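You operate a simulated robot arm through the tools that you are given. There is no shell and no other tool.

The job below is to be done with a simulated robot arm. You get a single attempt, and the scene is never put back.

Task
Load lane four with the older box and mark the lane.
Fine: both boxes and both white blocks wait on the grey stand; the lower lot figure is the older; take the block that bears the box's flavour; pull the shelf out, stand the block on the spot by lane four, push the shelf home; the other box and block stay. Set down upright: what you pick out.

It is judged by the outcome, as a careful person would: the job done as asked, and still so three seconds after it is handed in. It fails if anything else is knocked over, pushed out of place, dropped, spilled or broken.

Robot
A 7-joint arm with a two-finger parallel gripper, fixed in place. Base frame: the origin is on the floor under the middle of its stand, x ahead of it, y to its left, z up. Readings come in m, degrees, newtons and seconds.
It reaches about 1.524 m from its shoulder. Its first joint turns from -149.0 to 149.0 degrees. Payload 3.5 kg.
The TCP is the grasp point between the finger pads, 0.023 m short of the fingertips. In the tool frame z runs along the fingers and y along their closing line. The gripper opens to 0.094 m. The fingers are 0.038 m wide and 0.01 m thick; the gripper's body (0.054 by 0.096 m) begins 0.039 m behind the TCP.
Orientation is told as [roll, pitch, yaw] about the base's x, y, z axes, in that order, counted from this pose: with the fingers straight down and closing along the base's y, the tool's x points along the base's -x, its y along +y and its z along -z.

Tools
- The arm moves only by the tool arm_command. Its argument "targets" is a list of rows, each an object (a shift or turn left out is 0, a gripper value left out holds the last) with "hand": the finger opening in m, from 0 to 0.094; "translation": the shift along the base's x, y, z in units of 50 mm (1.0 is 50 mm), a list of three; "delta_rot": the turn, a rotation vector about the base's x, y, z in units of 5 degrees (1.0 is 5 degrees), a list of three. In form: [{"hand": hand, "translation": [tx, ty, tz], "delta_rot": [rx, ry, rz]}, ...]. A call has 1 to 20 rows; each row shifts and turns the commanded pose from where the row before left it. A call with a number of a shift or a turn outside -1 to 1 is refused whole. Each row takes 0.2 s and may step no farther than 0.05 m and 8.6 degrees from the row before; otherwise, or with a gripper value out of range, the whole call is refused. A pose out of reach is approached as far as the arm can. The call stops where the force on the tool passes 40 N (or 10 N more than at its start, if that is more) or the arm is blocked; 0.2 s more then pass. Each finger travels about 0.153 m/s and halts on what it meets, pressing with about 27 N; the grip force reading is that of the motor and also rises with nothing between the fingers. The clock runs only during rows and for 0.2 s after the last one: add rows that do not move to give the fingers time. It gives the time, the measured TCP pose, the force on the tool (base axes), the opening and the grip force at its end, in the units of the frame above (readings bear some noise), with the torque about the TCP (base axes, N m) and any sound that the robot's microphone picked up, and new pictures: "views" is both (left out), scene, wrist or none.
- Cameras (640 x 400 px; columns grow to the right, rows downward): "scene" is fixed at [0.401, 0.5004, 1.1117]; the picture's right is [-0.71, -0.70, 0.00], its down [-0.55, 0.55, -0.62] and it looks along [0.44, -0.44, -0.78] (base axes); focal length 214 px, centre (320, 200). "wrist" rides on the gripper at [0.086, 0.016, -0.074] in the tool frame; the picture's right is [-0.18, 0.98, 0.00], its down [-0.58, -0.11, -0.81] and it looks along [-0.79, -0.15, 0.59] (tool axes); focal length 243 px, centre (320, 200). There is no depth. A picture from a camera that has moved, and an enlarged one, comes with that camera's place and axes in the base frame and with its lens.
- close_up(camera, box): a new picture of the part [left, top, right, bottom] of that camera's present view, enlarged. It takes no simulated time.
- finish_job(): hands the job in; it is judged then, once.

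Nothing tells you positions but the pictures and the camera data. Unless the task says otherwise, let go and move clear before handing in.

The tools are called after "Call:" as name(argument=value, ...) on one line, values as JSON. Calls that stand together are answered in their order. arm_command: Moves the arm, as the interface text tells. Its arguments: {"type":"object","properties":{"targets":{"type":"array","items":{"type":"object","properties":{"hand":{"type":"number"},"translation":{"type":"array","items":{"type":"number"}},"delta_rot":{"type":"array","items":{"type":"number"}}}}},"views":{"type":"string","enum":["both","scene","wrist","none"]}},"required":["targets"]} The other tools are called the same way: close_up (camera, box) takes an enlarged picture of a part of a camera's view; finish_job () hands the job in.

At the start:

```text
time_s: 0.0
tool_pos: [0.1905, 0.632, 0.8497]
orientation: [0.0, 0.0, 0.0]
contact_force: [-0.1, 0.8, 0.9]
torque: [-0.02, -0.01, -0.02]
grip_width: 0.0941
grasp_force: 0.1
```

scene: 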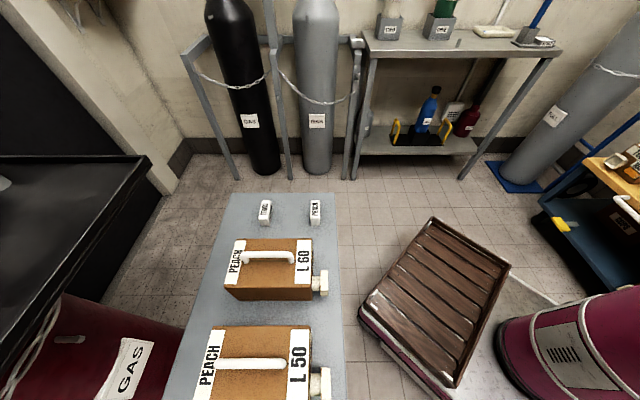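
wrist: 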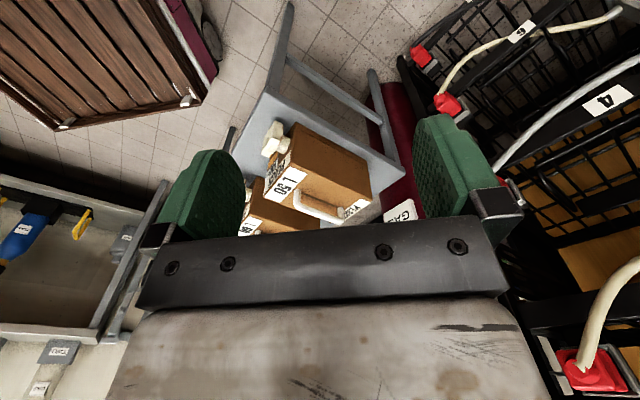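

I see a grey stand with two boxes (lots L 60 and L 50, both marked PEACH as far as I can read) and two white blocks, and part of a shelf with numbered lanes in the wrist view. I'll look closer before moving.

Call:
close_up(camera="scene", box=[180, 190, 350, 400])

Call:
close_up(camera="scene", box=[240, 190, 340, 240])

Call:
close_up(camera="wrist", box=[400, 0, 640, 200])

Call:
close_up(camera="wrist", box=[200, 80, 460, 240])

```text
1.90 times, centred on (265, 295) of scene
camera zoom: at [0.401, 0.5004, 1.1117], right [-0.71, -0.7, 0.0], down [-0.55, 0.55, -0.62], along [0.44, -0.44, -0.78], focal length 408 px, centre (425, 19)
```

zoom: 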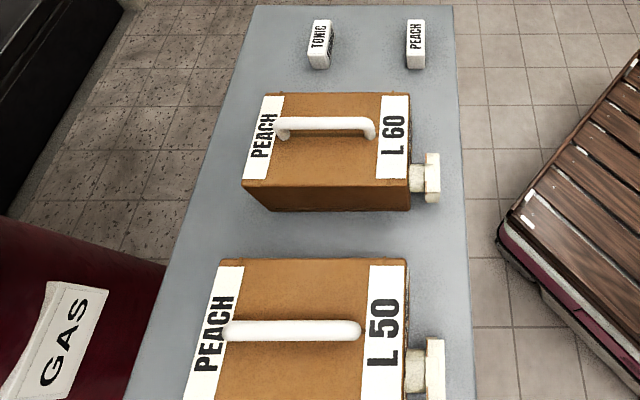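

```text
6.40 times, centred on (290, 215) of scene
camera zoom: at [0.401, 0.5004, 1.1117], right [-0.71, -0.7, 0.0], down [-0.55, 0.55, -0.62], along [0.44, -0.44, -0.78], focal length 1373 px, centre (512, 104)
```

zoom: 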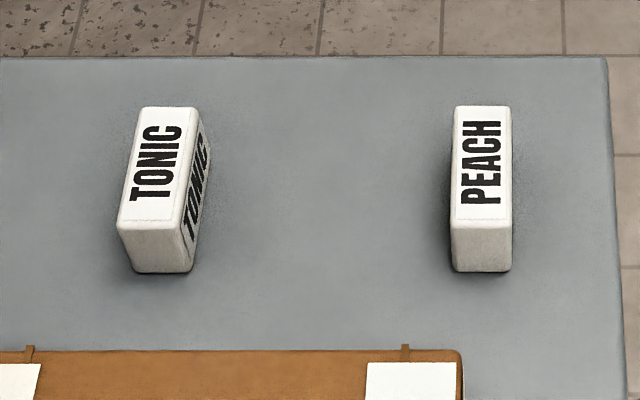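

```text
2.00 times, centred on (520, 100) of wrist
camera zoom: at [0.1033, 0.6485, 0.9233], right [0.18, 0.98, 0.0], down [0.58, -0.11, 0.81], along [0.79, -0.15, -0.59], focal length 485 px, centre (-80, 400)
```

zoom: 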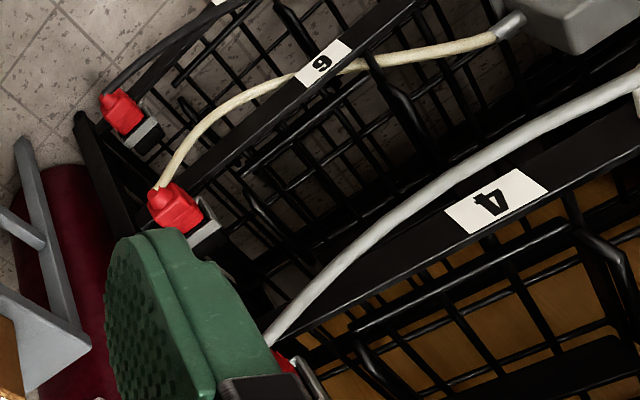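

```text
2.46 times, centred on (330, 160) of wrist
camera zoom: at [0.1033, 0.6485, 0.9233], right [0.18, 0.98, 0.0], down [0.58, -0.11, 0.81], along [0.79, -0.15, -0.59], focal length 597 px, centre (295, 298)
```

zoom: 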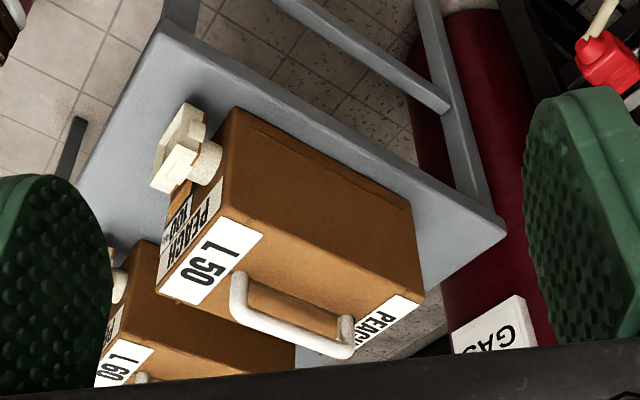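

The stand's boxes are PEACH L 50 and PEACH L 60, so L 50 is the older and the PEACH block goes with it. The black rack lies to +x/+y, and I need to see it better, so I'll yaw the wrist toward it while backing off slightly.

Call:
arm_command(targets=[{"translation": [0, -0.4, 0.4], "delta_rot": [0, 0, 1]}, {"translation": [0, -0.4, 0.4], "delta_rot": [0, 0, 1]}, {"translation": [0, -0.4, 0.4], "delta_rot": [0, 0, 1]}, {"translation": [0, -0.4, 0], "delta_rot": [0, 0, 1]}, {"translation": [0, -0.4, 0], "delta_rot": [0, 0, 1]}, {"translation": [0, 0, 0], "delta_rot": [0, 0, 1]}, {"translation": [0, 0, 0], "delta_rot": [0, 0, 1]}, {"translation": [0, 0, 0], "delta_rot": [0, 0, 1]}], views="both")

```text
time_s: 1.8
tool_pos: [0.1902, 0.5303, 0.9078]
orientation: [0.1, 0.0, 40.2]
contact_force: [0.0, -0.6, 0.0]
torque: [0.01, 0.03, 0.0]
grip_width: 0.0941
grasp_force: 0.1
camera wrist: at [0.113, 0.4878, 0.9828], right [-0.49, 0.87, 0.0], down [0.51, 0.29, 0.81], along [0.7, 0.4, -0.59], focal length 243 px, centre (320, 200)
```

scene: 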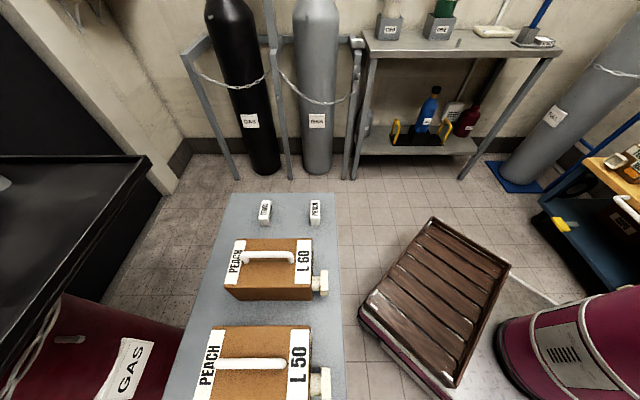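
wrist: 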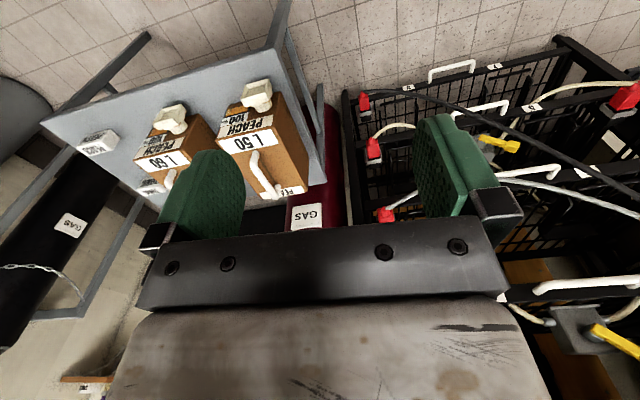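

The rack stretches further toward +y; I'll keep turning the wrist to face it and back away from it.

Call:
arm_command(targets=[{"translation": [0, -0.5, 0], "delta_rot": [0, 0, 1]}, {"translation": [0, -0.5, 0], "delta_rot": [0, 0, 1]}, {"translation": [0, -0.5, 0], "delta_rot": [0, 0, 1]}, {"translation": [0, -0.5, 0], "delta_rot": [0, 0, 1]}, {"translation": [0.4, -0.5, 0], "delta_rot": [0, 0, 1]}, {"translation": [0.4, 0, 0], "delta_rot": [0, 0, 1]}, {"translation": [0.4, 0, 0], "delta_rot": [0, 0, 1]}, {"translation": [0.4, 0, 0], "delta_rot": [0, 0, 1]}, {"translation": [0.4, 0, 0], "delta_rot": [0, 0, 1]}], views="wrist")

```text
time_s: 3.8
tool_pos: [0.3063, 0.4343, 0.9181]
orientation: [0.0, 0.0, 85.1]
contact_force: [-0.1, 0.7, -0.8]
torque: [0.01, 0.01, 0.02]
grip_width: 0.0938
grasp_force: 0.0
out of reach, approached as far as the arm can: row 4, 5
camera wrist: at [0.2824, 0.3505, 0.9915], right [-0.96, 0.27, 0.0], down [0.16, 0.57, 0.81], along [0.22, 0.78, -0.59], focal length 243 px, centre (320, 200)
```

wrist: 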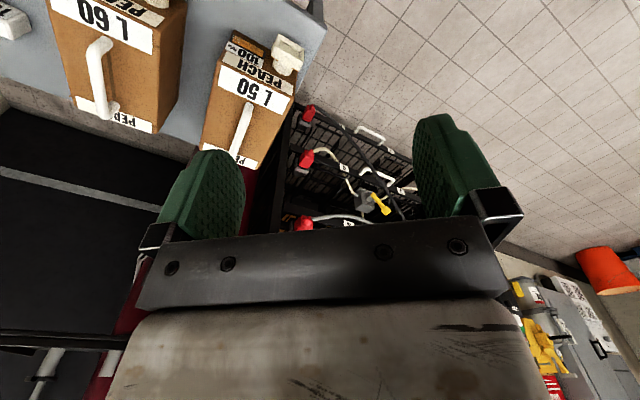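

The rack is beneath the middle of this view, with red connectors stacked at about (0.48, 0.89) at heights 0.15, 0.40 and 0.66. I'll tilt the wrist up so the gripper doesn't hide it.

Call:
arm_command(targets=[{"translation": [-0.5, 0, 0], "delta_rot": [1, 0, 0]}, {"translation": [-0.5, 0, 0], "delta_rot": [1, 0, 0]}, {"translation": [-0.5, 0, 0], "delta_rot": [1, 0, 0]}, {"translation": [-0.5, 0, 0], "delta_rot": [1, 0, 0]}, {"delta_rot": [1, 0, 0]}], views="wrist")

```text
time_s: 5.0
tool_pos: [0.2459, 0.4899, 0.9436]
orientation: [2.4, -24.8, 84.5]
contact_force: [0.9, 0.7, 0.3]
torque: [0.01, -0.01, 0.01]
grip_width: 0.0941
grasp_force: 0.1
out of reach, approached as far as the arm can: row 2, 3, 4, 5
camera wrist: at [0.2226, 0.3821, 0.9749], right [-0.96, 0.24, 0.11], down [0.16, 0.18, 0.97], along [0.22, 0.95, -0.21], focal length 243 px, centre (320, 200)
```

wrist: 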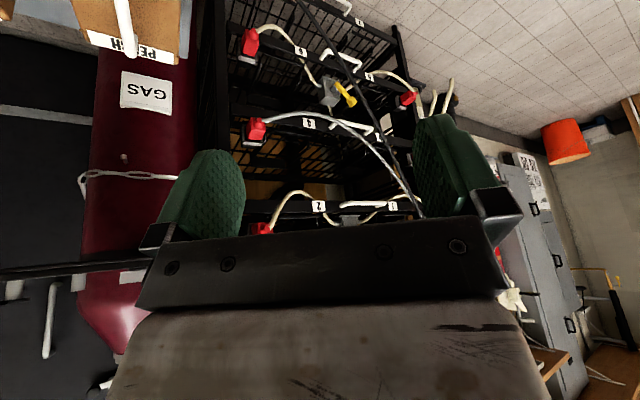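

Now the rack is visible upright-down: three tiers with two lanes each. I'll enlarge it to read the labels.

Call:
close_up(camera="wrist", box=[200, 0, 440, 150])

Call:
close_up(camera="wrist", box=[230, 90, 440, 240])

```text
2.67 times, centred on (320, 75) of wrist
camera zoom: at [0.2226, 0.3821, 0.9749], right [-0.96, 0.24, 0.11], down [0.16, 0.18, 0.97], along [0.22, 0.95, -0.21], focal length 647 px, centre (320, 533)
```

zoom: 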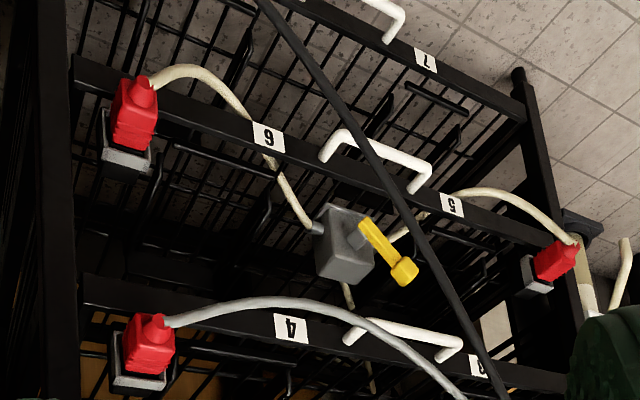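

```text
2.67 times, centred on (335, 165) of wrist
camera zoom: at [0.2226, 0.3821, 0.9749], right [-0.96, 0.24, 0.11], down [0.16, 0.18, 0.97], along [0.22, 0.95, -0.21], focal length 647 px, centre (280, 293)
```

zoom: 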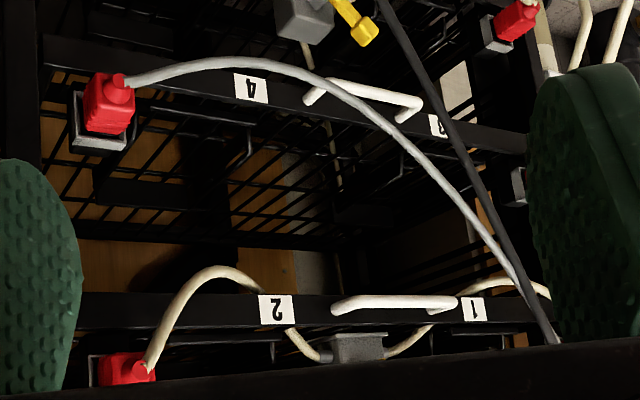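

The rack's front faces the robot diagonally (into-rack direction about [0.71, 0.70]); tiers from the top read 1-2, 3-4, 5-6, 7-8, with lane 4 at the right of the second tier, rail at about z 0.61. I'll move the camera in front of that tier to see it square-on.

Call:
arm_command(targets=[{"translation": [-0.45, 0.8, 0.1], "delta_rot": [0, 0, -1]}, {"translation": [-0.45, 0.8, 0.1], "delta_rot": [0, 0, -1]}, {"translation": [-0.45, 0.8, 0.1], "delta_rot": [0, 0, -1]}, {"translation": [-0.45, 0.8, 0.1], "delta_rot": [0, 0, -1]}, {"translation": [-0.45, 0.8, 0.1], "delta_rot": [0, 0, -1]}, {"translation": [-0.45, 0.8, 0.1], "delta_rot": [0, 0, -1]}, {"translation": [-0.45, 0.8, 0.1], "delta_rot": [0, 0, -1]}], views="wrist")

```text
time_s: 6.6
tool_pos: [0.0903, 0.7744, 0.9788]
orientation: [2.4, -25.0, 49.3]
contact_force: [0.3, 0.0, -1.6]
torque: [0.03, 0.0, 0.02]
grip_width: 0.094
grasp_force: 0.1
camera wrist: at [0.0089, 0.6992, 1.0097], right [-0.65, 0.75, 0.11], down [0.23, 0.05, 0.97], along [0.73, 0.66, -0.21], focal length 243 px, centre (320, 200)
```

wrist: 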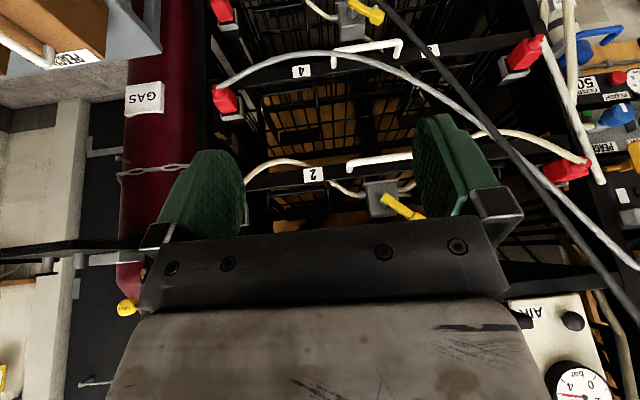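

The tier with lanes 4 and 3 is at the top of the view, with a grey hose and a dark hose crossing in front. I'll enlarge these parts.

Call:
close_up(camera="wrist", box=[200, 0, 440, 150])

Call:
close_up(camera="wrist", box=[400, 0, 640, 150])

Call:
close_up(camera="wrist", box=[400, 150, 640, 400])

```text
2.67 times, centred on (320, 75) of wrist
camera zoom: at [0.0089, 0.6992, 1.0097], right [-0.65, 0.75, 0.11], down [0.23, 0.05, 0.97], along [0.73, 0.66, -0.21], focal length 647 px, centre (320, 533)
```

zoom: 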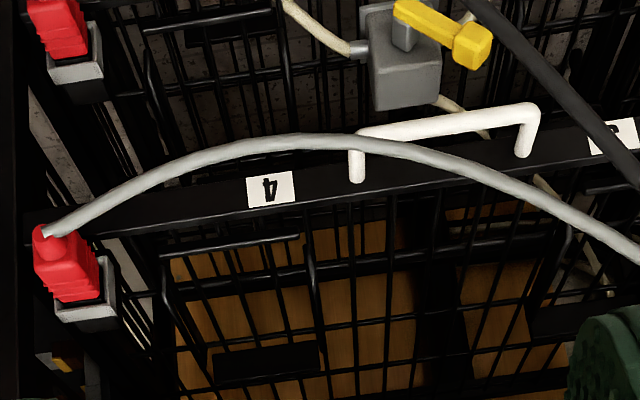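

```text
2.67 times, centred on (520, 75) of wrist
camera zoom: at [0.0089, 0.6992, 1.0097], right [-0.65, 0.75, 0.11], down [0.23, 0.05, 0.97], along [0.73, 0.66, -0.21], focal length 647 px, centre (-213, 533)
```

zoom: 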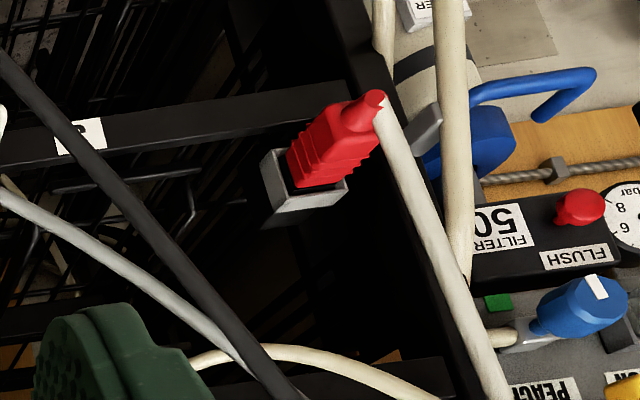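

```text
1.60 times, centred on (520, 275) of wrist
camera zoom: at [0.0089, 0.6992, 1.0097], right [-0.65, 0.75, 0.11], down [0.23, 0.05, 0.97], along [0.73, 0.66, -0.21], focal length 388 px, centre (0, 80)
```

zoom: 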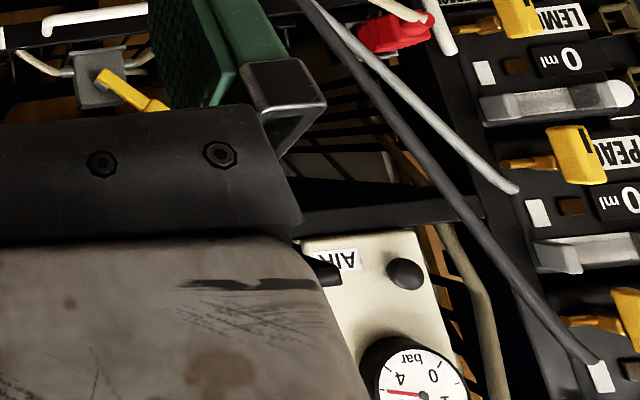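

The hoses run from the rack front up to the dispenser at left. I'll lower the camera in front of the tier to see the inside of the 3-4 shelf and judge where the hoses hang.

Call:
arm_command(targets=[{"translation": [-0.3, -0.3, -0.8]}, {"translation": [-0.3, -0.3, -0.8]}, {"translation": [-0.3, -0.3, -0.8]}, {"translation": [-0.3, -0.3, -0.8]}, {"translation": [0, 0, -0.8]}], views="wrist")

```text
time_s: 7.8
tool_pos: [0.0305, 0.7108, 0.7747]
orientation: [2.4, -24.9, 49.3]
contact_force: [0.8, -0.6, 0.9]
torque: [0.03, 0.02, 0.02]
grip_width: 0.0939
grasp_force: 0.0
camera wrist: at [-0.0522, 0.6361, 0.8066], right [-0.65, 0.75, 0.11], down [0.23, 0.05, 0.97], along [0.73, 0.66, -0.21], focal length 243 px, centre (320, 200)
```

wrist: 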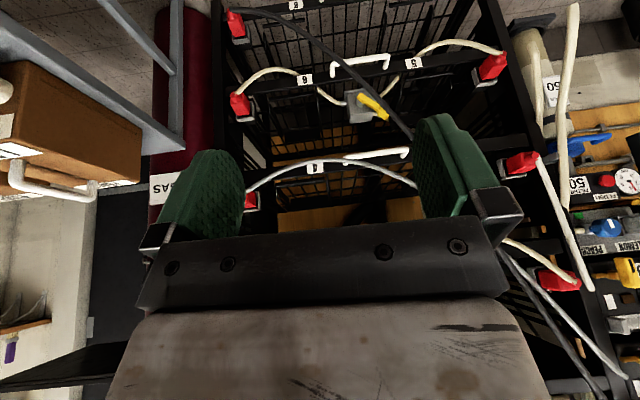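

I'll tilt the wrist up further so the 3-4 shelf shows above the gripper in this inverted picture.

Call:
arm_command(targets=[{"translation": [0, 0, 0.2], "delta_rot": [0.7, -0.7, 0]}, {"translation": [0, 0, 0.2], "delta_rot": [0.7, -0.7, 0]}, {"translation": [0, 0, 0.2], "delta_rot": [0.7, -0.7, 0]}, {"translation": [0, 0, 0.2], "delta_rot": [0.7, -0.7, 0]}], views="wrist")

Call:
close_up(camera="wrist", box=[200, 0, 520, 200])

```text
time_s: 8.8
tool_pos: [0.0289, 0.7103, 0.8172]
orientation: [0.3, -44.6, 50.7]
contact_force: [-0.6, 0.8, -0.8]
torque: [0.01, -0.02, -0.02]
grip_width: 0.0941
grasp_force: 0.1
camera wrist: at [-0.0565, 0.6321, 0.8095], right [-0.68, 0.72, 0.13], down [-0.01, -0.19, 0.98], along [0.73, 0.67, 0.14], focal length 243 px, centre (320, 200)
```

wrist: 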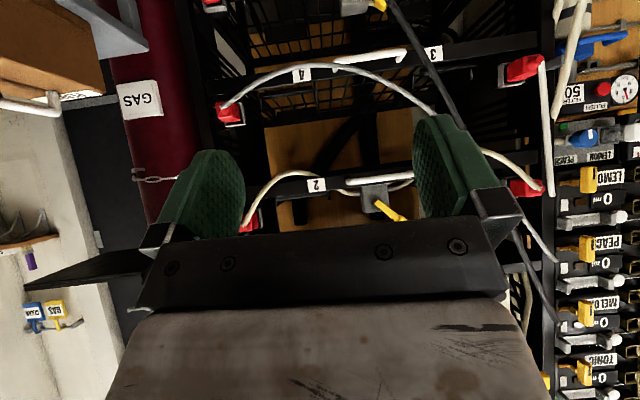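

```text
2.00 times, centred on (360, 100) of wrist
camera zoom: at [-0.0565, 0.6321, 0.8095], right [-0.68, 0.72, 0.13], down [-0.01, -0.19, 0.98], along [0.73, 0.67, 0.14], focal length 485 px, centre (240, 400)
```

zoom: 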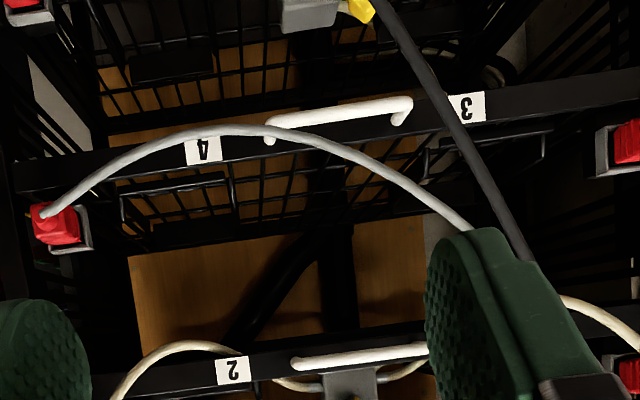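

I've located lane 4's label at about (0.372, 1.019, 0.605) and the white pull handle from about (0.285, 1.039) to (0.19, 1.138) at z 0.606. I'll look closer at lane 4's interior before touching anything.

Call:
close_up(camera="wrist", box=[230, 20, 390, 120])

Call:
close_up(camera="wrist", box=[380, 0, 560, 112])

Call:
close_up(camera="wrist", box=[200, -60, 400, 65])

```text
4.00 times, centred on (310, 70) of wrist
camera zoom: at [-0.0565, 0.6321, 0.8095], right [-0.68, 0.72, 0.13], down [-0.01, -0.19, 0.98], along [0.73, 0.67, 0.14], focal length 970 px, centre (360, 720)
```

zoom: 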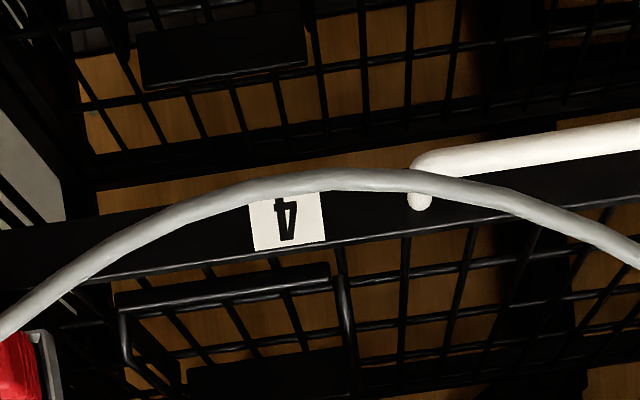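

```text
3.56 times, centred on (470, 56) of wrist
camera zoom: at [-0.0565, 0.6321, 0.8095], right [-0.68, 0.72, 0.13], down [-0.01, -0.19, 0.98], along [0.73, 0.67, 0.14], focal length 863 px, centre (-213, 712)
```

zoom: 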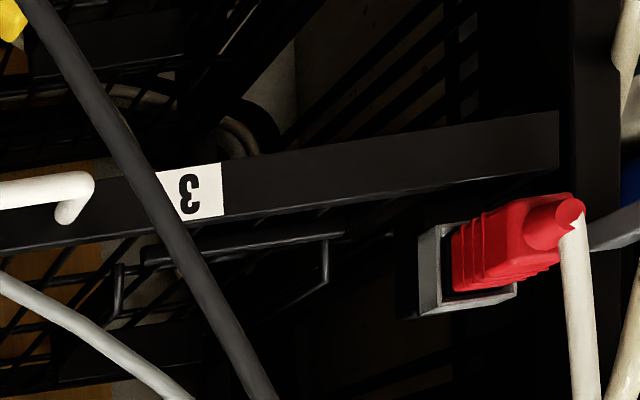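

```text
refused: -60 is not a number from 0 to 400
```

Lane 4 has a wire guide and a dark plate behind the rail; the grey hose passes just above the handle's right end. I'll turn the hand horizontal facing the rack, in front of the handle's left part, well back from the rack.

Call:
arm_command(targets=[{"translation": [-0.22, 0.22, -0.3], "delta_rot": [0, 0, -0.63]}, {"translation": [-0.22, 0.22, -0.3], "delta_rot": [0, 0, -0.63]}, {"translation": [-0.22, 0.22, -0.3], "delta_rot": [1, -1, 0]}, {"translation": [-0.22, 0.22, -0.3], "delta_rot": [1, -1, 0]}, {"translation": [-0.22, 0.22, -0.3], "delta_rot": [1, -1, 0]}, {"translation": [-0.22, 0.22, -0.3], "delta_rot": [1, -1, 0]}, {"translation": [-0.22, 0.22, -0.3], "delta_rot": [1, -1, 0]}, {"translation": [-0.22, 0.22, -0.3], "delta_rot": [1, -1, 0]}, {"translation": [-0.22, 0.22, -0.3], "delta_rot": [0.4, -0.4, 0]}], views="wrist")

```text
time_s: 10.8
tool_pos: [-0.0693, 0.8076, 0.6834]
orientation: [87.4, -89.6, -42.4]
contact_force: [0.7, 0.2, -0.2]
torque: [-0.03, -0.04, 0.0]
grip_width: 0.094
grasp_force: 0.0
camera wrist: at [-0.1332, 0.7681, 0.5972], right [-0.69, 0.7, 0.19], down [-0.49, -0.65, 0.58], along [0.53, 0.31, 0.79], focal length 243 px, centre (320, 200)
```

wrist: 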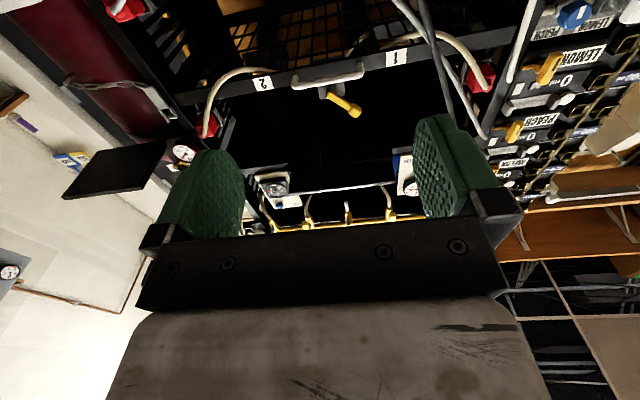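

The hand is now level facing the rack. I'll roll it 90° so the fingers close vertically and narrow them to fit around the handle bar.

Call:
arm_command(targets=[{"hand": 0.05, "delta_rot": [1, 1, 0]}, {"delta_rot": [1, 1, 0]}, {"delta_rot": [1, 1, 0]}, {"delta_rot": [1, 1, 0]}, {"delta_rot": [1, 1, 0]}, {"delta_rot": [1, 1, 0]}, {"delta_rot": [1, 1, 0]}, {"delta_rot": [1, 1, 0]}, {"delta_rot": [1, 1, 0]}, {"delta_rot": [1, 1, 0]}, {"delta_rot": [1, 1, 0]}, {"delta_rot": [1, 1, 0]}, {"delta_rot": [0.73, 0.73, 0]}], views="wrist")

```text
time_s: 13.6
tool_pos: [-0.08, 0.8229, 0.7453]
orientation: [86.0, -20.2, -44.2]
contact_force: [0.4, -0.1, -0.6]
torque: [0.02, -0.02, -0.01]
grip_width: 0.05
grasp_force: 0.0
out of reach, approached as far as the arm can: row 9, 10, 11, 12, 13
camera wrist: at [-0.1949, 0.8333, 0.7354], right [-0.07, 0.17, 0.98], down [-0.16, -0.97, 0.15], along [0.98, -0.15, 0.1], focal length 243 px, centre (320, 200)
```

wrist: 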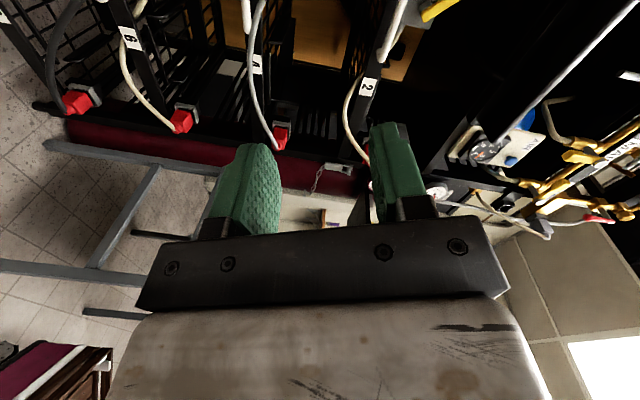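

The wrist hit its limit before a full roll this way. I'll roll the other direction instead, which should leave the wrist mid-range.

Call:
arm_command(targets=[{"delta_rot": [-1, -1, 0]}, {"delta_rot": [-1, -1, 0]}, {"delta_rot": [-1, -1, 0]}, {"delta_rot": [-1, -1, 0]}, {"delta_rot": [-1, -1, 0]}, {"delta_rot": [-1, -1, 0]}, {"delta_rot": [-1, -1, 0]}, {"delta_rot": [-1, -1, 0]}, {"delta_rot": [-1, -1, 0]}, {"delta_rot": [-1, -1, 0]}, {"delta_rot": [-1, -1, 0]}, {"delta_rot": [-1, -1, 0]}, {"delta_rot": [-1, -1, 0]}, {"delta_rot": [-1, -1, 0]}, {"delta_rot": [-1, -1, 0]}, {"delta_rot": [-1, -1, 0]}, {"delta_rot": [-1, -1, 0]}, {"delta_rot": [-1, -1, 0]}, {"delta_rot": [-1, -1, 0]}, {"delta_rot": [-1, -1, 0]}], views="wrist")

```text
time_s: 17.8
tool_pos: [-0.0808, 0.8227, 0.7451]
orientation: [-93.6, -18.4, 134.3]
contact_force: [-0.5, 0.4, -1.1]
torque: [-0.01, 0.02, 0.0]
grip_width: 0.05
grasp_force: 0.1
camera wrist: at [-0.0807, 0.7186, 0.6983], right [-0.29, 0.39, -0.87], down [-0.95, -0.18, 0.24], along [-0.07, 0.9, 0.42], focal length 243 px, centre (320, 200)
```

wrist: 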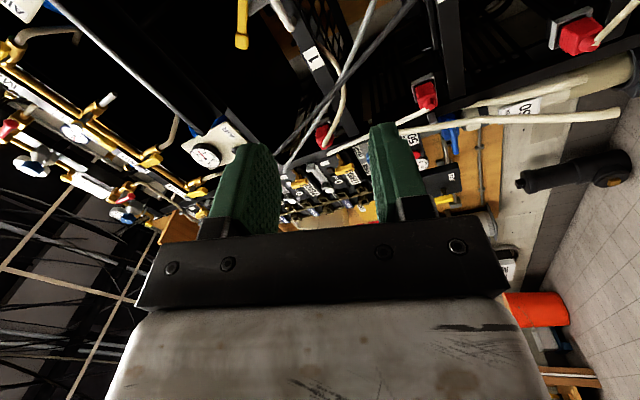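

Almost there; I'll finish the roll, level the hand and lower it to the handle's height, still about 0.3 m short of the handle.

Call:
arm_command(targets=[{"translation": [0, 0, -0.8], "delta_rot": [-1, -1, 0]}, {"translation": [0, 0, -0.8], "delta_rot": [-1, -1, 0]}, {"translation": [0, 0, -0.8], "delta_rot": [-0.7, -0.7, 0]}, {"translation": [0.14, -0.14, -0.38], "delta_rot": [-0.5, 0.5, 0.2]}, {"translation": [0.5, 0.5, 0]}, {"translation": [0.5, 0.5, 0]}, {"translation": [0.5, 0.5, 0]}, {"translation": [0.5, 0.5, 0]}], views="both")

```text
time_s: 19.6
tool_pos: [0.0265, 0.9173, 0.6069]
orientation: [-90.3, 0.8, 135.3]
contact_force: [0.6, 0.5, -0.2]
torque: [-0.02, 0.02, -0.01]
grip_width: 0.0502
grasp_force: 0.0
camera wrist: at [0.0361, 0.8044, 0.5909], right [-0.12, 0.12, -0.99], down [-0.98, -0.16, 0.1], along [-0.15, 0.98, 0.14], focal length 243 px, centre (320, 200)
```

scene: 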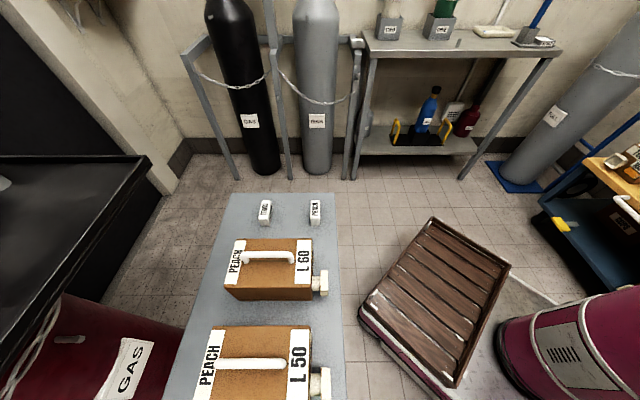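
wrist: 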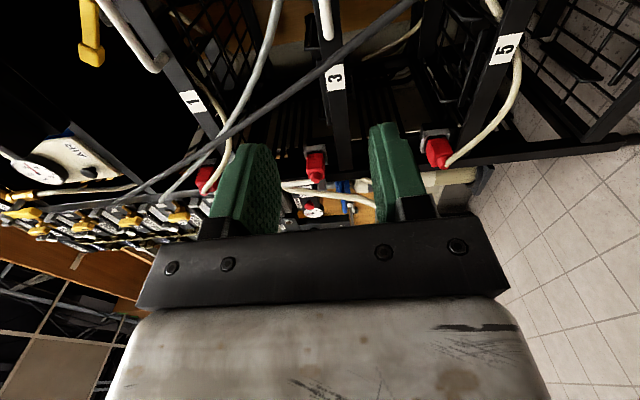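

The hand is level at handle height, 0.27 m from it. I'll zoom to check the handle's height relative to the finger centreline.

Call:
close_up(camera="wrist", box=[200, 0, 440, 150])

```text
2.67 times, centred on (320, 75) of wrist
camera zoom: at [0.0361, 0.8044, 0.5909], right [-0.12, 0.12, -0.99], down [-0.98, -0.16, 0.1], along [-0.15, 0.98, 0.14], focal length 647 px, centre (320, 533)
```

zoom: 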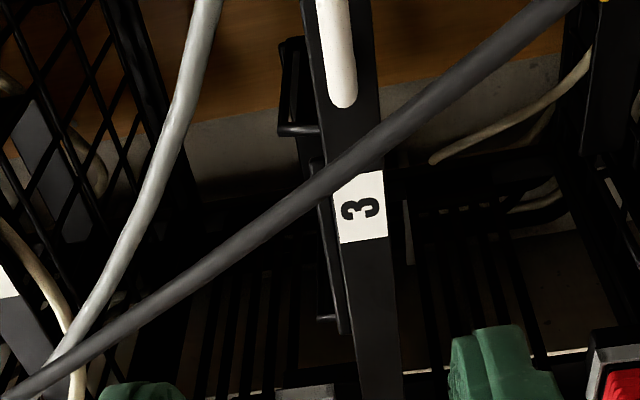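

The handle bar is at z ≈ 0.602 with its left end at (0.19, 1.137). I'll narrow the fingers and approach to about 7 cm short of it.

Call:
arm_command(targets=[{"hand": 0.036, "translation": [0.66, 0.72, -0.05]}, {"translation": [0.66, 0.72, -0.05]}, {"translation": [0.66, 0.72, 0]}, {"translation": [0.66, 0.72, 0]}], views="wrist")

Call:
close_up(camera="wrist", box=[200, 0, 440, 200])

```text
time_s: 20.6
tool_pos: [0.1569, 1.06, 0.6025]
orientation: [-90.3, 0.8, 135.3]
contact_force: [0.6, -0.1, -0.8]
torque: [0.0, 0.05, -0.01]
grip_width: 0.036
grasp_force: 0.0
camera wrist: at [0.1666, 0.9474, 0.5873], right [-0.12, 0.12, -0.99], down [-0.98, -0.16, 0.1], along [-0.15, 0.98, 0.14], focal length 243 px, centre (320, 200)
```

wrist: 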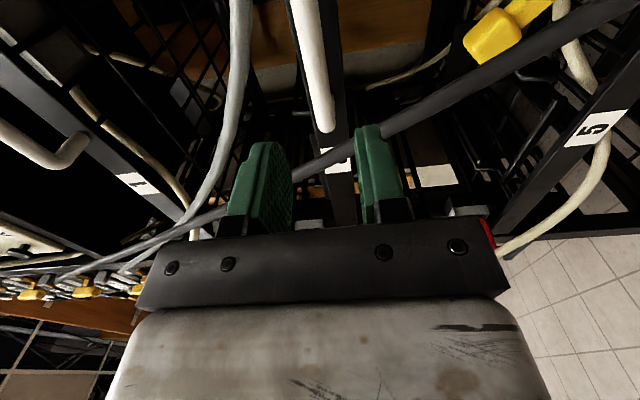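

```text
2.00 times, centred on (320, 100) of wrist
camera zoom: at [0.1666, 0.9474, 0.5873], right [-0.12, 0.12, -0.99], down [-0.98, -0.16, 0.1], along [-0.15, 0.98, 0.14], focal length 485 px, centre (320, 400)
```

zoom: 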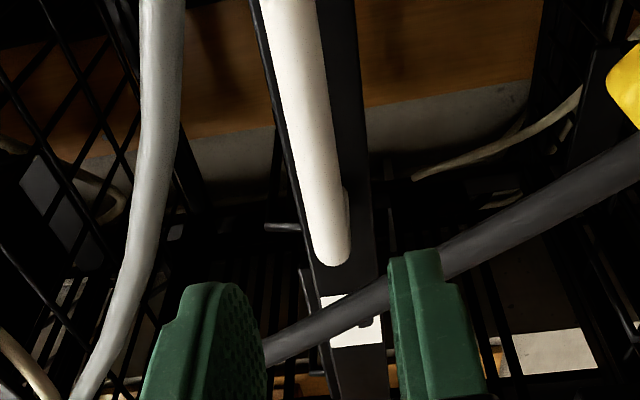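

The bar sits centred between the fingers in height. I'll advance the last 7.7 cm slowly to straddle it.

Call:
arm_command(targets=[{"translation": [0.27, 0.27, 0]}, {"translation": [0.27, 0.27, 0]}, {"translation": [0.27, 0.27, 0]}, {"translation": [0.27, 0.27, 0]}], views="wrist")

Call:
close_up(camera="wrist", box=[200, 40, 440, 200])

```text
time_s: 21.6
tool_pos: [0.211, 1.1161, 0.6002]
orientation: [-90.2, 0.8, 135.2]
contact_force: [0.1, -0.6, -0.2]
torque: [-0.04, -0.03, 0.0]
grip_width: 0.0358
grasp_force: 0.1
camera wrist: at [0.2206, 1.002, 0.5856], right [-0.12, 0.12, -0.99], down [-0.98, -0.16, 0.1], along [-0.15, 0.98, 0.14], focal length 243 px, centre (320, 200)
```

wrist: 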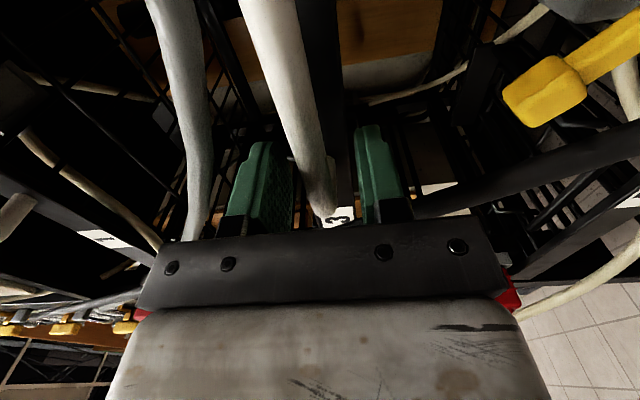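

```text
2.50 times, centred on (320, 120) of wrist
camera zoom: at [0.2206, 1.002, 0.5856], right [-0.12, 0.12, -0.99], down [-0.98, -0.16, 0.1], along [-0.15, 0.98, 0.14], focal length 606 px, centre (320, 400)
```

zoom: 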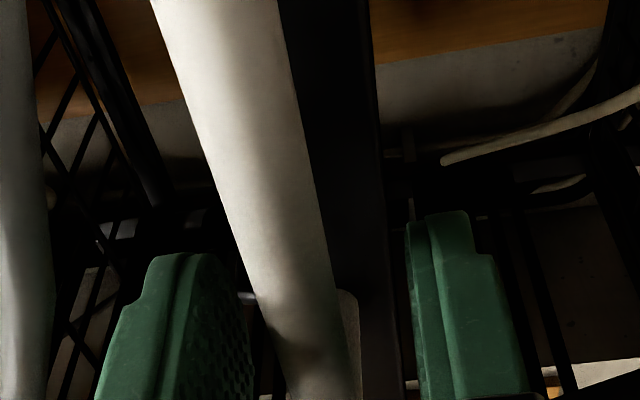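

The bar is between the fingers with no contact yet. I'll close on it.

Call:
arm_command(targets=[{"hand": 0.0}, {}, {}, {}], views="wrist")

```text
time_s: 22.6
tool_pos: [0.2114, 1.1165, 0.6019]
orientation: [-90.4, 0.9, 135.3]
contact_force: [-0.4, 7.6, 23.1]
torque: [1.31, 1.25, -0.1]
grip_width: 0.014
grasp_force: 45.0
camera wrist: at [0.2205, 1.0017, 0.5872], right [-0.12, 0.13, -0.99], down [-0.98, -0.16, 0.1], along [-0.15, 0.98, 0.14], focal length 243 px, centre (320, 200)
```

wrist: 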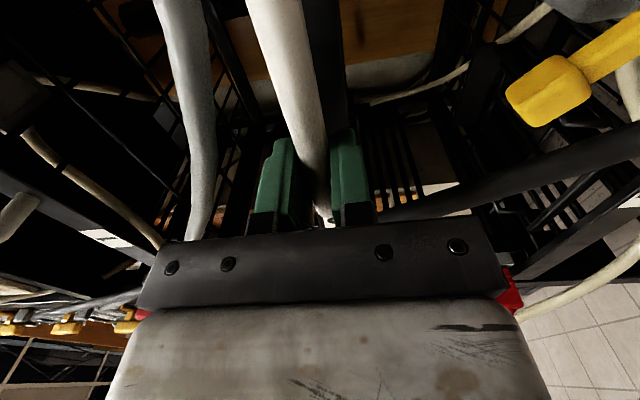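

Gripped (14 mm bar) with an upward push of about 23 N, so the bar sits a few mm higher than my centreline. I'll relieve that, then start a short pull.

Call:
arm_command(targets=[{"translation": [0, 0, 0.04]}, {"translation": [0, 0, 0.03]}, {}], views="none")

```text
time_s: 23.4
tool_pos: [0.2106, 1.1154, 0.6026]
orientation: [-90.2, 0.8, 135.3]
contact_force: [-6.0, 5.7, 0.8]
torque: [1.19, 1.26, -0.56]
grip_width: 0.014
grasp_force: 45.4
```

The vertical force is gone. Now a short test pull straight out of the rack.

Call:
arm_command(targets=[{"translation": [-0.2, -0.2, 0]}, {"translation": [-0.3, -0.3, 0]}, {"translation": [-0.3, -0.3, 0]}, {}], views="both")

```text
time_s: 24.4
tool_pos: [0.1712, 1.075, 0.6031]
orientation: [-90.2, 0.8, 135.5]
contact_force: [-11.7, 7.7, -22.1]
torque: [1.18, 1.21, 0.68]
grip_width: 0.0141
grasp_force: 44.5
camera wrist: at [0.1806, 0.9615, 0.5877], right [-0.12, 0.12, -0.99], down [-0.98, -0.17, 0.1], along [-0.15, 0.98, 0.14], focal length 243 px, centre (320, 200)
```

scene: 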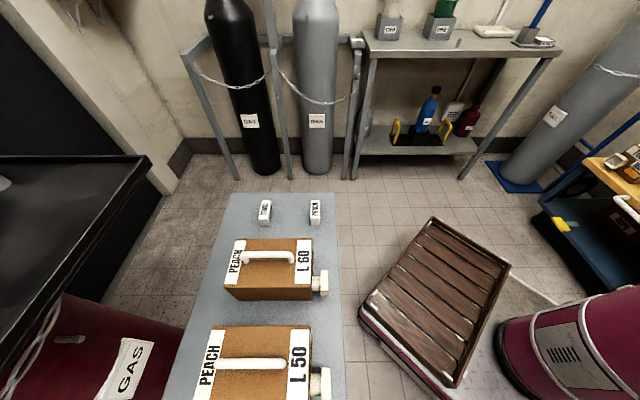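
wrist: 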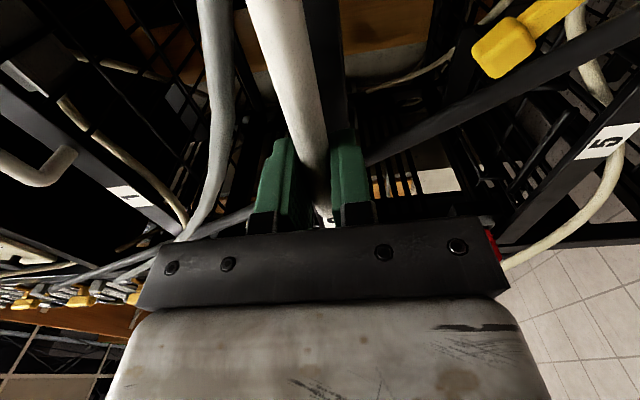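

The shelf slides (about 5.6 cm out) and follows the hand. I'll keep pulling, correcting slightly for the side and vertical load.

Call:
arm_command(targets=[{"translation": [-0.42, -0.38, -0.03]}, {"translation": [-0.43, -0.415, -0.01]}, {"translation": [-0.43, -0.415, 0]}, {"translation": [-0.43, -0.415, 0]}, {}], views="wrist")

```text
time_s: 25.6
tool_pos: [0.088, 0.9914, 0.6034]
orientation: [-90.3, 0.7, 134.9]
contact_force: [16.8, -19.8, -3.3]
torque: [1.28, 1.13, 1.05]
grip_width: 0.0142
grasp_force: 45.1
camera wrist: at [0.0964, 0.8782, 0.5872], right [-0.12, 0.13, -0.99], down [-0.98, -0.16, 0.1], along [-0.14, 0.98, 0.14], focal length 243 px, centre (320, 200)
```

wrist: 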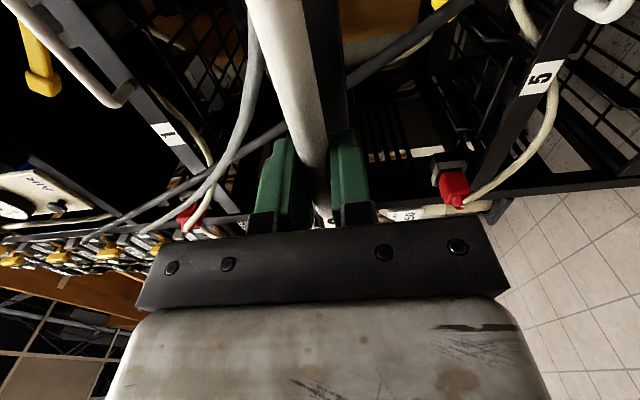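

Shelf is out about 17 cm and moving freely at exactly 45°. I'll remove my small sideways over-correction and keep pulling.

Call:
arm_command(targets=[{"translation": [0.028, -0.028, 0]}, {"translation": [-0.4, -0.402, 0]}, {"translation": [-0.4, -0.402, 0]}, {"translation": [-0.4, -0.402, 0]}, {}], views="wrist")

```text
time_s: 26.6
tool_pos: [0.0408, 0.9447, 0.6044]
orientation: [-90.4, 0.6, 135.4]
contact_force: [11.7, 1.4, -0.2]
torque: [1.4, 1.32, 1.17]
grip_width: 0.0139
grasp_force: 44.8
stopped in row 4: the force on the tool passed its limit at 64 N (the readings are from after the stop); the commanded pose is now the measured one
camera wrist: at [0.0497, 0.8314, 0.5869], right [-0.12, 0.13, -0.98], down [-0.98, -0.16, 0.1], along [-0.15, 0.98, 0.14], focal length 243 px, centre (320, 200)
```

wrist: 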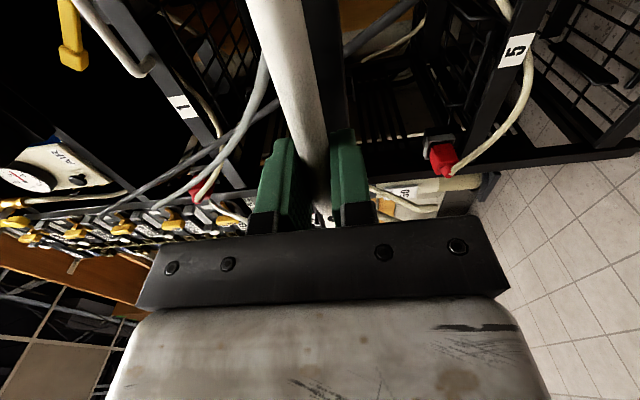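

The shelf stopped at its end of travel, about 24 cm out. I'll release the handle, back straight off, and raise the hand while rolling it back.

Call:
arm_command(targets=[{"hand": 0.04}, {}, {"translation": [-0.4, -0.4, 0]}, {"translation": [-0.6, -0.6, 0]}, {"translation": [-0.6, -0.6, 0]}, {"translation": [-0.5, -0.5, 0]}], views="wrist")

```text
time_s: 28.0
tool_pos: [-0.0644, 0.8382, 0.6034]
orientation: [-90.5, 0.9, 135.5]
contact_force: [-0.3, 0.1, 0.0]
torque: [0.01, 0.05, 0.03]
grip_width: 0.04
grasp_force: 0.0
camera wrist: at [-0.0561, 0.7252, 0.5874], right [-0.11, 0.12, -0.99], down [-0.98, -0.16, 0.09], along [-0.15, 0.98, 0.14], focal length 243 px, centre (320, 200)
```

wrist: 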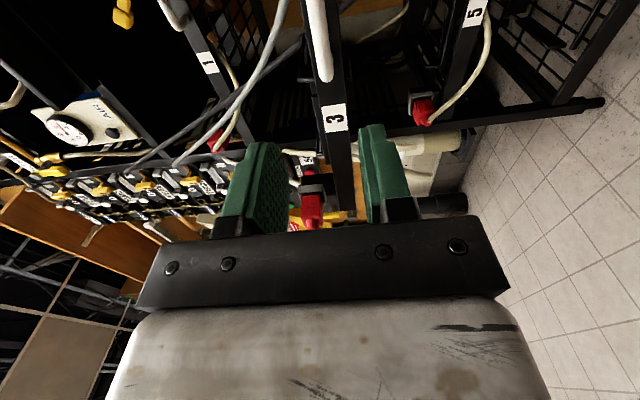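

Released cleanly. Now I'll roll the hand back and rise to look down on the pulled-out shelf.

Call:
arm_command(targets=[{"hand": 0.094, "translation": [0, 0, 0.5], "delta_rot": [1, 1, 0]}, {"translation": [0, 0, 0.5], "delta_rot": [1, 1, 0]}, {"translation": [0, 0, 0.5], "delta_rot": [1, 1, 0]}, {"translation": [0, 0, 0.5], "delta_rot": [1, 1, 0]}, {"translation": [0, 0, 0.5], "delta_rot": [1, 1, 0]}, {"translation": [0, 0, 0.5], "delta_rot": [1, 1, 0]}, {"translation": [0, 0, 0.5], "delta_rot": [1, 1, 0]}, {"translation": [0, 0, 0.5], "delta_rot": [1, 1, 0]}, {"translation": [0, 0, 0.5], "delta_rot": [1, 1, 0]}, {"translation": [0, 0, 0.5], "delta_rot": [1, 1, 0]}, {"translation": [0, 0, 0.5], "delta_rot": [1, 1, 0]}, {"translation": [0, 0, 0.5], "delta_rot": [1, 1, 0]}, {"translation": [0, 0, 0.5], "delta_rot": [0.73, 0.73, 0]}], views="wrist")

```text
time_s: 30.8
tool_pos: [-0.0659, 0.8393, 0.9277]
orientation: [-118.5, -89.2, 163.1]
contact_force: [-0.5, 0.2, 0.3]
torque: [-0.02, 0.0, 0.0]
grip_width: 0.094
grasp_force: 0.1
camera wrist: at [-0.1292, 0.7979, 0.8405], right [-0.69, 0.7, 0.17], down [-0.51, -0.64, 0.58], along [0.51, 0.31, 0.8], focal length 243 px, centre (320, 200)
```

wrist: 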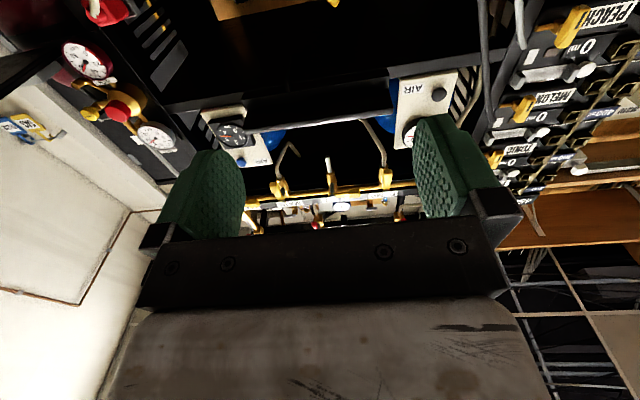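

I'll now tilt the fingers down and step back/right so the camera looks onto lane 4 of the extended shelf.

Call:
arm_command(targets=[{"translation": [0.087, -0.315, 0.08], "delta_rot": [-1, 1, 0]}, {"translation": [0.087, -0.315, 0.08], "delta_rot": [-1, 1, 0]}, {"translation": [0.087, -0.315, 0.08], "delta_rot": [-1, 1, 0]}, {"translation": [0.087, -0.315, 0.08], "delta_rot": [-1, 1, 0]}, {"translation": [0.087, -0.315, 0.08], "delta_rot": [-1, 1, 0]}, {"translation": [0.087, -0.315, 0.08], "delta_rot": [-1, 1, 0]}, {"translation": [0.087, -0.315, 0.08], "delta_rot": [-1, 1, 0]}, {"translation": [0.087, -0.315, 0.08], "delta_rot": [-1, 1, 0]}, {"translation": [0.087, -0.315, 0.08], "delta_rot": [-1, 1, 0]}, {"translation": [0.087, -0.315, 0.08], "delta_rot": [-1, 1, 0]}, {"translation": [0.087, -0.315, 0.08], "delta_rot": [-1, 1, 0]}, {"translation": [0.087, -0.315, 0.08], "delta_rot": [-1, 1, 0]}], views="wrist")

Call:
close_up(camera="wrist", box=[200, 0, 520, 200])

```text
time_s: 33.4
tool_pos: [-0.015, 0.649, 0.9771]
orientation: [-0.4, -5.4, 45.9]
contact_force: [-0.6, 0.1, 0.3]
torque: [-0.02, -0.04, 0.02]
grip_width: 0.0941
grasp_force: 0.1
camera wrist: at [-0.092, 0.5936, 1.0424], right [-0.58, 0.82, 0.01], down [0.42, 0.29, 0.86], along [0.7, 0.5, -0.51], focal length 243 px, centre (320, 200)
```

wrist: 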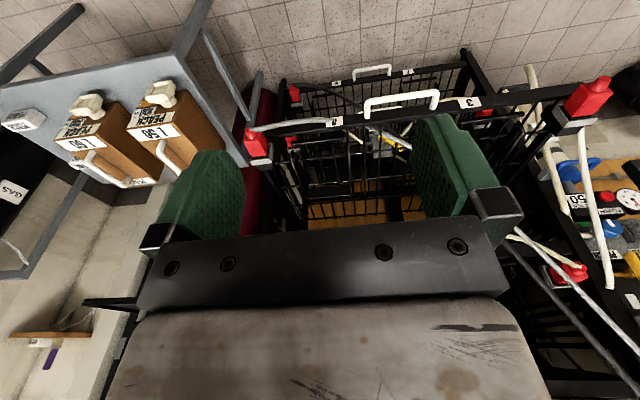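

```text
2.00 times, centred on (360, 100) of wrist
camera zoom: at [-0.092, 0.5936, 1.0424], right [-0.58, 0.82, 0.01], down [0.42, 0.29, 0.86], along [0.7, 0.5, -0.51], focal length 485 px, centre (240, 400)
```

zoom: 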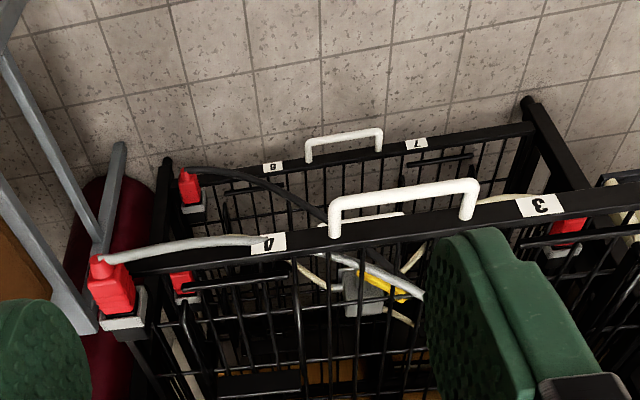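

The shelf carries its connectors out with it and the hoses simply follow. I'll move closer above and tilt down to see lane 4's floor and the block's spot.

Call:
arm_command(targets=[{"translation": [0.71, 0.25, 0.3], "delta_rot": [-1, 1, 0]}, {"translation": [0.71, 0.25, 0.3], "delta_rot": [-1, 1, 0]}, {"translation": [0.71, 0.25, 0.3], "delta_rot": [-1, 1, 0]}], views="wrist")

Call:
close_up(camera="wrist", box=[160, 0, 480, 200])

```text
time_s: 34.2
tool_pos: [0.0861, 0.7093, 0.9547]
orientation: [1.6, 13.0, 46.0]
contact_force: [-0.2, -0.8, 0.1]
torque: [0.0, -0.01, -0.02]
grip_width: 0.0942
grasp_force: 0.1
out of reach, approached as far as the arm can: row 2, 3
camera wrist: at [0.0295, 0.672, 1.0468], right [-0.58, 0.82, -0.02], down [0.61, 0.45, 0.65], along [0.54, 0.37, -0.76], focal length 243 px, centre (320, 200)
```

wrist: 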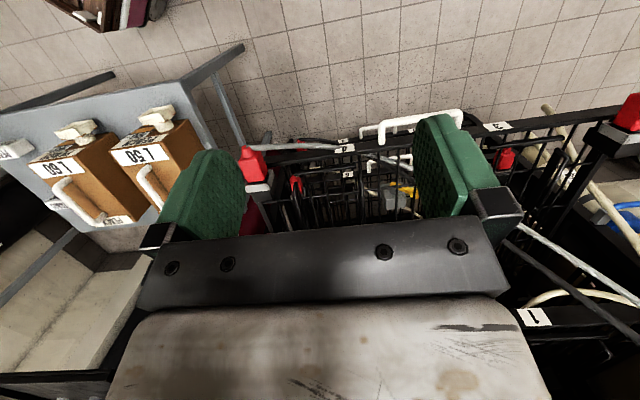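

```text
2.00 times, centred on (320, 100) of wrist
camera zoom: at [0.0295, 0.672, 1.0468], right [-0.58, 0.82, -0.02], down [0.61, 0.45, 0.65], along [0.54, 0.37, -0.76], focal length 485 px, centre (320, 400)
```

zoom: 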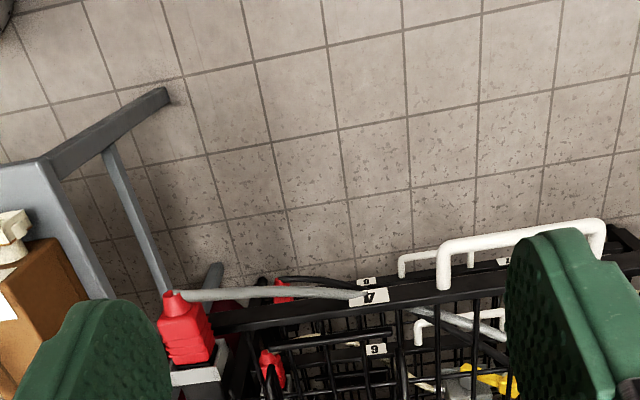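

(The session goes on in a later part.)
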